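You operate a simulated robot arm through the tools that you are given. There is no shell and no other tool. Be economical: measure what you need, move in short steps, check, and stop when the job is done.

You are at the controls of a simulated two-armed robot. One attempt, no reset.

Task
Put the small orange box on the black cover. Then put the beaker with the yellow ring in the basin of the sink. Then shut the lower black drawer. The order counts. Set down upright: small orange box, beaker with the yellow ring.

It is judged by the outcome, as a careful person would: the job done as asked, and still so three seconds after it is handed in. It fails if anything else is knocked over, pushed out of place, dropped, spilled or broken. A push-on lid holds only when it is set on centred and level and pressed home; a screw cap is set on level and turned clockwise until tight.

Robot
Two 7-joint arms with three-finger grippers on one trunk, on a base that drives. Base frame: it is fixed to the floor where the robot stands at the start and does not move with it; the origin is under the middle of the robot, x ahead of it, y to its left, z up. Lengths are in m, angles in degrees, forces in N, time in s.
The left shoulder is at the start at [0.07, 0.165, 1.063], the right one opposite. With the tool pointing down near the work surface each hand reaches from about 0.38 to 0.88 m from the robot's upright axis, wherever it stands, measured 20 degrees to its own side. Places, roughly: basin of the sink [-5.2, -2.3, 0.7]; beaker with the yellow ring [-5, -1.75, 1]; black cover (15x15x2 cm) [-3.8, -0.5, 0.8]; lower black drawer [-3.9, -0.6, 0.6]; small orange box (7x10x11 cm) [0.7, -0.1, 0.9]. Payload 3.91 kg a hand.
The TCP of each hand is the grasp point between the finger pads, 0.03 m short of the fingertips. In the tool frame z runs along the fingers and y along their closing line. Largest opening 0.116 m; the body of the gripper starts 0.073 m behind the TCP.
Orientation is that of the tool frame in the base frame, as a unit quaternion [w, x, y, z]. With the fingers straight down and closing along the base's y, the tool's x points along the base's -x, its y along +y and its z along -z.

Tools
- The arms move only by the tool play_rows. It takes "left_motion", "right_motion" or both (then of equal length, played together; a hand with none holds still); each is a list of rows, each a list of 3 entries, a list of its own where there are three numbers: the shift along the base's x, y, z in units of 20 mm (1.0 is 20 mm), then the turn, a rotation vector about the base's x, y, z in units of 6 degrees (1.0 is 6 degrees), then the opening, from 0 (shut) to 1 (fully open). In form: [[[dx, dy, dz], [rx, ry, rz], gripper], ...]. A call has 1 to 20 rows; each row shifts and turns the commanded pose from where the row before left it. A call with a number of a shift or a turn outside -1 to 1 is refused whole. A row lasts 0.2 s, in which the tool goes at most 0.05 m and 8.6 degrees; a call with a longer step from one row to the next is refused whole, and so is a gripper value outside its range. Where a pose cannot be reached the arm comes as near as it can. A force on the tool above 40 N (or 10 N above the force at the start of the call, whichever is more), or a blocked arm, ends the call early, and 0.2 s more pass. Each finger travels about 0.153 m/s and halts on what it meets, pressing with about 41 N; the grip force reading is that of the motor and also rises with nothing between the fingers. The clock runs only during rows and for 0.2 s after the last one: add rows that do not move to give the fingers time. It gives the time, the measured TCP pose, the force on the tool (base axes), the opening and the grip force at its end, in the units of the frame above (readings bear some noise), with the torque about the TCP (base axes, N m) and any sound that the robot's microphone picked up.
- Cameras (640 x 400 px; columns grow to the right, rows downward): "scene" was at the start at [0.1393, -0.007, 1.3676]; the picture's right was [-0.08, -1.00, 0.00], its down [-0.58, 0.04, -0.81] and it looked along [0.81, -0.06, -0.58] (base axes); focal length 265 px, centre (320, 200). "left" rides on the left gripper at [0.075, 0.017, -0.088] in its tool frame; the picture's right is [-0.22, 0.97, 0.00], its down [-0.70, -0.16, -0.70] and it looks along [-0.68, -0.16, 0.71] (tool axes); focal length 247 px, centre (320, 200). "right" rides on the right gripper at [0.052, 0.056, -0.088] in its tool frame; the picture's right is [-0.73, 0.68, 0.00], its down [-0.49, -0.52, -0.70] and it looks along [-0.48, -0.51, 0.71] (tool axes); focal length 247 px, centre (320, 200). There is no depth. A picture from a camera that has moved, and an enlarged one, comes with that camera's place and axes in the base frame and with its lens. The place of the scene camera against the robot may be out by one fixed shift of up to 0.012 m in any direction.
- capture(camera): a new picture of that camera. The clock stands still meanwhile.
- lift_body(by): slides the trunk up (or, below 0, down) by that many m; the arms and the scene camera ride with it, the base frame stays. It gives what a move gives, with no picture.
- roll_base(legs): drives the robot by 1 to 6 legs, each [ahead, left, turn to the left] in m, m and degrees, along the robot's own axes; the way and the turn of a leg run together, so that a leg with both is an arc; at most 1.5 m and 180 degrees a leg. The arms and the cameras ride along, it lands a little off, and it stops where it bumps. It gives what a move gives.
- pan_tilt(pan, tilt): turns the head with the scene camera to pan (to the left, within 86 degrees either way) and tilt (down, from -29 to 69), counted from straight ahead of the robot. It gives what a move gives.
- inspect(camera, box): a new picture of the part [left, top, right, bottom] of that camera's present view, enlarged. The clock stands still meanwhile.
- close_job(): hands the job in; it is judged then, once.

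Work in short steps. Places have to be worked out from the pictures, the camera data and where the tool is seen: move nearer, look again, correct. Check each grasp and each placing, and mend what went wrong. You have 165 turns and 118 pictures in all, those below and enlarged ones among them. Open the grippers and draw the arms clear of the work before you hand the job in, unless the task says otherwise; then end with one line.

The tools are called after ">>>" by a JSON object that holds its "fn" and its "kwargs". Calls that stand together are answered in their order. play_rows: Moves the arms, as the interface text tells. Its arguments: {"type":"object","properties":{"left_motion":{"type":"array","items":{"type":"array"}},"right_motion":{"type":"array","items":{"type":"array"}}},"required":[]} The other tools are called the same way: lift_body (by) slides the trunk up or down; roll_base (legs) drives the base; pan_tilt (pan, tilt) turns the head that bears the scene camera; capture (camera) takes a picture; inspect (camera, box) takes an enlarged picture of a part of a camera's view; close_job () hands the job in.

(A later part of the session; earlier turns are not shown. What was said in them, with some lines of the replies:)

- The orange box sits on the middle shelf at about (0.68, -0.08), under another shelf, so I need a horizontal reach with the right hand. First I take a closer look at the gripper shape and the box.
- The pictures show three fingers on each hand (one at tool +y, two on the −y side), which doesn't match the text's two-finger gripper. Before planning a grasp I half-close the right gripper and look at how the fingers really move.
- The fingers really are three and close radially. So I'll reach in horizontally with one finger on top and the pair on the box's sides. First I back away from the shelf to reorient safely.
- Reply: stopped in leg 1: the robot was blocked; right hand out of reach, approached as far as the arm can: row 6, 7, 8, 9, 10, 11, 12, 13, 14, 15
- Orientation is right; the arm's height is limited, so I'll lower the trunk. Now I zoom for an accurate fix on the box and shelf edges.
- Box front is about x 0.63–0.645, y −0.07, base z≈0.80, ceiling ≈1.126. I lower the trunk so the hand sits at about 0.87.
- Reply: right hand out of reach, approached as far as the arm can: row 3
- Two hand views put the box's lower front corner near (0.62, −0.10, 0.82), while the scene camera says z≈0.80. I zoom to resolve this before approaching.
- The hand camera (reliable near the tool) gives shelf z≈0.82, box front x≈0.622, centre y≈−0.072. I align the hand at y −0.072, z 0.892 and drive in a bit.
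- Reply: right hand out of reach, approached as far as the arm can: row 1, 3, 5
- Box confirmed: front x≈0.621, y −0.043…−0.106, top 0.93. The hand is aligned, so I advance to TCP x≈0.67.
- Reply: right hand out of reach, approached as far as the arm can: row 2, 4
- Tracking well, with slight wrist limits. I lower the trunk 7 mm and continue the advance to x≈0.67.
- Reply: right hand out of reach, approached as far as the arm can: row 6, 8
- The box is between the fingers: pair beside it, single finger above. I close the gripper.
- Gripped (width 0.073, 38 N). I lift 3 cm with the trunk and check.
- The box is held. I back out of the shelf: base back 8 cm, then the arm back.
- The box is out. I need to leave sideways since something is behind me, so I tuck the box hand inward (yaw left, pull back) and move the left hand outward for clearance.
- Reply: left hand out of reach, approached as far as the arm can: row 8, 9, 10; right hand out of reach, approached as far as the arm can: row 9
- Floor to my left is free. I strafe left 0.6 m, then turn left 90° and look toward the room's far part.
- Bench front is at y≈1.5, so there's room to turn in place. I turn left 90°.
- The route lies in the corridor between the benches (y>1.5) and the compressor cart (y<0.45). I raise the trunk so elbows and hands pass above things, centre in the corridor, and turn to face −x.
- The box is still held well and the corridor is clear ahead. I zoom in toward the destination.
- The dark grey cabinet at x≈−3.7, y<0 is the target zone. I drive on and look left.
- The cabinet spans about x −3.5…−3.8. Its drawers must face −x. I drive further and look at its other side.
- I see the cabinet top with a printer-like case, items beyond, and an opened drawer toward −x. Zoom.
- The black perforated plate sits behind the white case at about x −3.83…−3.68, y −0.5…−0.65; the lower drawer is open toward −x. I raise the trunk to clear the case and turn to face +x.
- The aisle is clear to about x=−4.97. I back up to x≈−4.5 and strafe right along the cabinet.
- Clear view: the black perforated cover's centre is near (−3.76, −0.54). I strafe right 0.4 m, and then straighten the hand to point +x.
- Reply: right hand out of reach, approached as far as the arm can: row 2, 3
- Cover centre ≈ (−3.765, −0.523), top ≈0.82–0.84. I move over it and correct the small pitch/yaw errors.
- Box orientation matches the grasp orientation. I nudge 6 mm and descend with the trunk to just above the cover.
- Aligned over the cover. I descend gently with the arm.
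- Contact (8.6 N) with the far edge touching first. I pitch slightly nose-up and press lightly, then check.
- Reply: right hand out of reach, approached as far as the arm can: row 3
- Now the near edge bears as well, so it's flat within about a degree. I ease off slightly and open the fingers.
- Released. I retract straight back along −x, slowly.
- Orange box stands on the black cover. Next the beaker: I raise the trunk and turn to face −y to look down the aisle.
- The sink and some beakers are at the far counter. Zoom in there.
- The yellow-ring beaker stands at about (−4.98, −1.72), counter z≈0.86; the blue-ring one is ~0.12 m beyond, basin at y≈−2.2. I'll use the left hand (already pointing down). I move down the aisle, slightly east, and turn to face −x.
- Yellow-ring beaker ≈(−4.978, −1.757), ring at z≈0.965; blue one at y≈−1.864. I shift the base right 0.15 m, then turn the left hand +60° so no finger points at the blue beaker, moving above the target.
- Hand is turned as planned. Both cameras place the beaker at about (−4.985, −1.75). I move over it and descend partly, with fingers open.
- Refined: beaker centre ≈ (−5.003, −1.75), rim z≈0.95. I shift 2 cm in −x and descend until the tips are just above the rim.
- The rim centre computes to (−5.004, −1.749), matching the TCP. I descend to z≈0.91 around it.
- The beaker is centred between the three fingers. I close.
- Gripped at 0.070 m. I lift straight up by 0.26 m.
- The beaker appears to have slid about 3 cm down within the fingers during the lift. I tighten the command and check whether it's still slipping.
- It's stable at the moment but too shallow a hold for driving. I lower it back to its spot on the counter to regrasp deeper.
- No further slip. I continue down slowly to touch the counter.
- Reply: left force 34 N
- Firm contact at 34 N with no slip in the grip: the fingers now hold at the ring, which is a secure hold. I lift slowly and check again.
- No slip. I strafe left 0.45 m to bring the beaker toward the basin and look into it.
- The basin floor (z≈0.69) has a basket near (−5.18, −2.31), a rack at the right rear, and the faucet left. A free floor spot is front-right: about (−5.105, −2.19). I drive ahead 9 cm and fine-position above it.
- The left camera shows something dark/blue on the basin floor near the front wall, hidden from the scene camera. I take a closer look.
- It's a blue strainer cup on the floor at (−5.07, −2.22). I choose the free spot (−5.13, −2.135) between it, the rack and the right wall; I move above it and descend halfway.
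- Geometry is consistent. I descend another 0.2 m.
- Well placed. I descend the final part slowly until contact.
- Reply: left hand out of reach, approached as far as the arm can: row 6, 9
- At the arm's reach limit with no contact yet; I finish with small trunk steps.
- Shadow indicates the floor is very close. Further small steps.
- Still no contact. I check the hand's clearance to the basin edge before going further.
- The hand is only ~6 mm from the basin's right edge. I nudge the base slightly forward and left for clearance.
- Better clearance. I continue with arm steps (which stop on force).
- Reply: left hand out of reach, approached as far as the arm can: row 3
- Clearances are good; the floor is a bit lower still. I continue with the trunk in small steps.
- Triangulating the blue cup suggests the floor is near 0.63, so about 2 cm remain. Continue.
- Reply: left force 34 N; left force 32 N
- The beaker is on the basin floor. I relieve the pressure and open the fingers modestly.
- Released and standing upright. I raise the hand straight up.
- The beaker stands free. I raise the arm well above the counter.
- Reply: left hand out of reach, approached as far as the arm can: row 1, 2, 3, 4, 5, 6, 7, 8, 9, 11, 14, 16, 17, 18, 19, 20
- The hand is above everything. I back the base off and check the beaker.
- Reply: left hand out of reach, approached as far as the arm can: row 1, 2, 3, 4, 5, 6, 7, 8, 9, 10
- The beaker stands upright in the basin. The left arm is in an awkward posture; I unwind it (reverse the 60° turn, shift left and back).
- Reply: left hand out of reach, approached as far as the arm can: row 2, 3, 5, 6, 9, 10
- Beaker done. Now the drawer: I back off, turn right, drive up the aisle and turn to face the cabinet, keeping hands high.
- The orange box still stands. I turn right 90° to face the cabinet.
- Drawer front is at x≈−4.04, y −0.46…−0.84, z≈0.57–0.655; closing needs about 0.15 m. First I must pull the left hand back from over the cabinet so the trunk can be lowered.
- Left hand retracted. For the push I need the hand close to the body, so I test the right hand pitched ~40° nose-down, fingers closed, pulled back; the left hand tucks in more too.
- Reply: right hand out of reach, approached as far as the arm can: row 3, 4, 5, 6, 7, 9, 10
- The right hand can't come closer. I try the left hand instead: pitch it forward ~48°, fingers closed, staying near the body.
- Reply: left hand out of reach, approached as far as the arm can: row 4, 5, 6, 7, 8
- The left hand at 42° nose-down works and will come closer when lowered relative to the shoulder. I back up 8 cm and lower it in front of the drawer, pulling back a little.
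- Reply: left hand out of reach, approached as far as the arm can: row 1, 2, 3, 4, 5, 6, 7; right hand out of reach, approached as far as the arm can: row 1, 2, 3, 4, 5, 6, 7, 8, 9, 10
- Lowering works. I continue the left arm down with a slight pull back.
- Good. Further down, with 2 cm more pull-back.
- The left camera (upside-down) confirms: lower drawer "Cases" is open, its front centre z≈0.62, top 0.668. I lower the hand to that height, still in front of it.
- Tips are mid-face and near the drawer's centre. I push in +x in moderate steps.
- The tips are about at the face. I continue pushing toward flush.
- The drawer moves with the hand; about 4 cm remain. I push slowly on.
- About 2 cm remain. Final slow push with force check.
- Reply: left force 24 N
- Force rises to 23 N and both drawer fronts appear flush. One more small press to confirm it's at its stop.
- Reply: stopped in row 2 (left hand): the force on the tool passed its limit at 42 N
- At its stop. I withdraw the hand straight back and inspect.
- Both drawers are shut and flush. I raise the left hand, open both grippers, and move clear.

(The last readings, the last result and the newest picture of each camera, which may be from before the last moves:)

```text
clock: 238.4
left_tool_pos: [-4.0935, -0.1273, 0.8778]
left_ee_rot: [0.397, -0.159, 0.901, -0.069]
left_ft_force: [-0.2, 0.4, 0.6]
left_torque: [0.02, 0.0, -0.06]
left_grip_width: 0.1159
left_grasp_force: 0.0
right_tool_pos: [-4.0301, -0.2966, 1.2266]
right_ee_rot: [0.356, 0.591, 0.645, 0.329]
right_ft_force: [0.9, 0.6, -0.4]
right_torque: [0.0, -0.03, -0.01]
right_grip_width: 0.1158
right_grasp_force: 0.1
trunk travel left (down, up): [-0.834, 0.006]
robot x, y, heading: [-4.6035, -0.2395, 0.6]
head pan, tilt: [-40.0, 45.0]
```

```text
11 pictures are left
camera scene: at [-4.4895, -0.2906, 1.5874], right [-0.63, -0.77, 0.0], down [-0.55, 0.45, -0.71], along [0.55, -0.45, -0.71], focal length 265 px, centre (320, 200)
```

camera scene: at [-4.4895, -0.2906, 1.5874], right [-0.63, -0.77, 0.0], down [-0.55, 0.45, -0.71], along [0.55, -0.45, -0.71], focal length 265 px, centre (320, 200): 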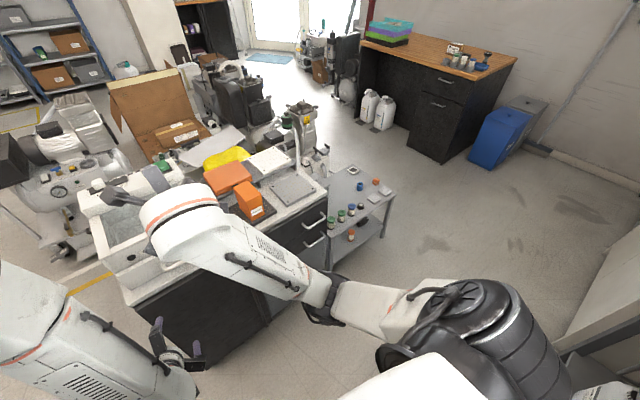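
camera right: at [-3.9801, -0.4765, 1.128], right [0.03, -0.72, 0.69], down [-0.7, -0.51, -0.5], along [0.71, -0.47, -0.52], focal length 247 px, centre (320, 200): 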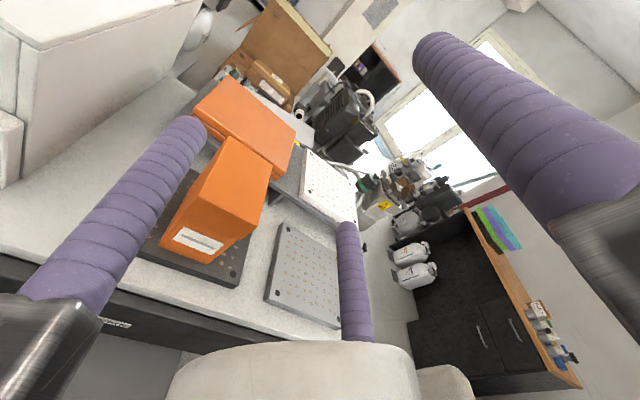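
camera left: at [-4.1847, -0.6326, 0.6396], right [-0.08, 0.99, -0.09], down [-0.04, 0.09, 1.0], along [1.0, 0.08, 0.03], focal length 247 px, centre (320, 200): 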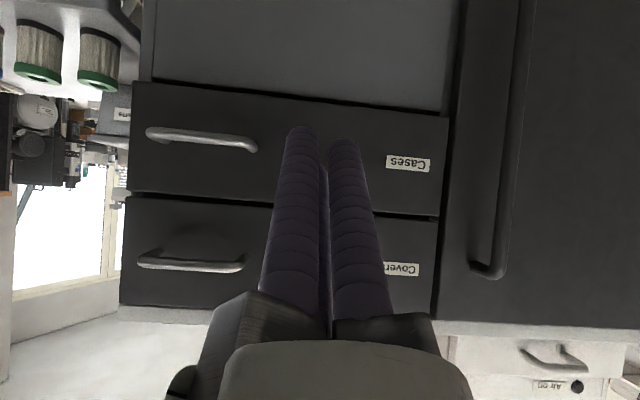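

The drawer is shut, and the box is on the cover. One last zoom to confirm the box and drawer.

>>> {"fn": "inspect", "kwargs": {"camera": "scene", "box": [200, 150, 360, 280]}}

```text
3.08 times, centred on (280, 215) of scene
camera zoom: at [-4.4895, -0.2906, 1.5874], right [-0.63, -0.77, 0.0], down [-0.55, 0.45, -0.71], along [0.55, -0.45, -0.71], focal length 816 px, centre (443, 154)
```

zoom: 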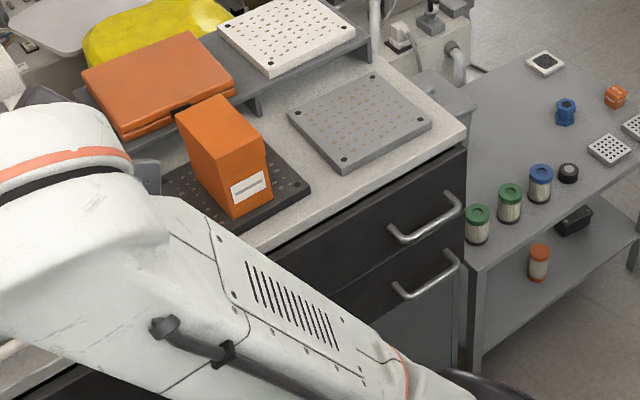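

The box stands upright on the black cover, the lower drawer is flush, the beaker is in the basin, and both hands are open and clear. I hand the job in.

>>> {"fn": "close_job", "kwargs": {}}

```text
The job is handed in.
```

All three steps were done in the order asked: the small orange box stands upright on the black cover, the beaker with the yellow ring stands upright on the floor of the sink basin, and the lower black drawer is shut flush.
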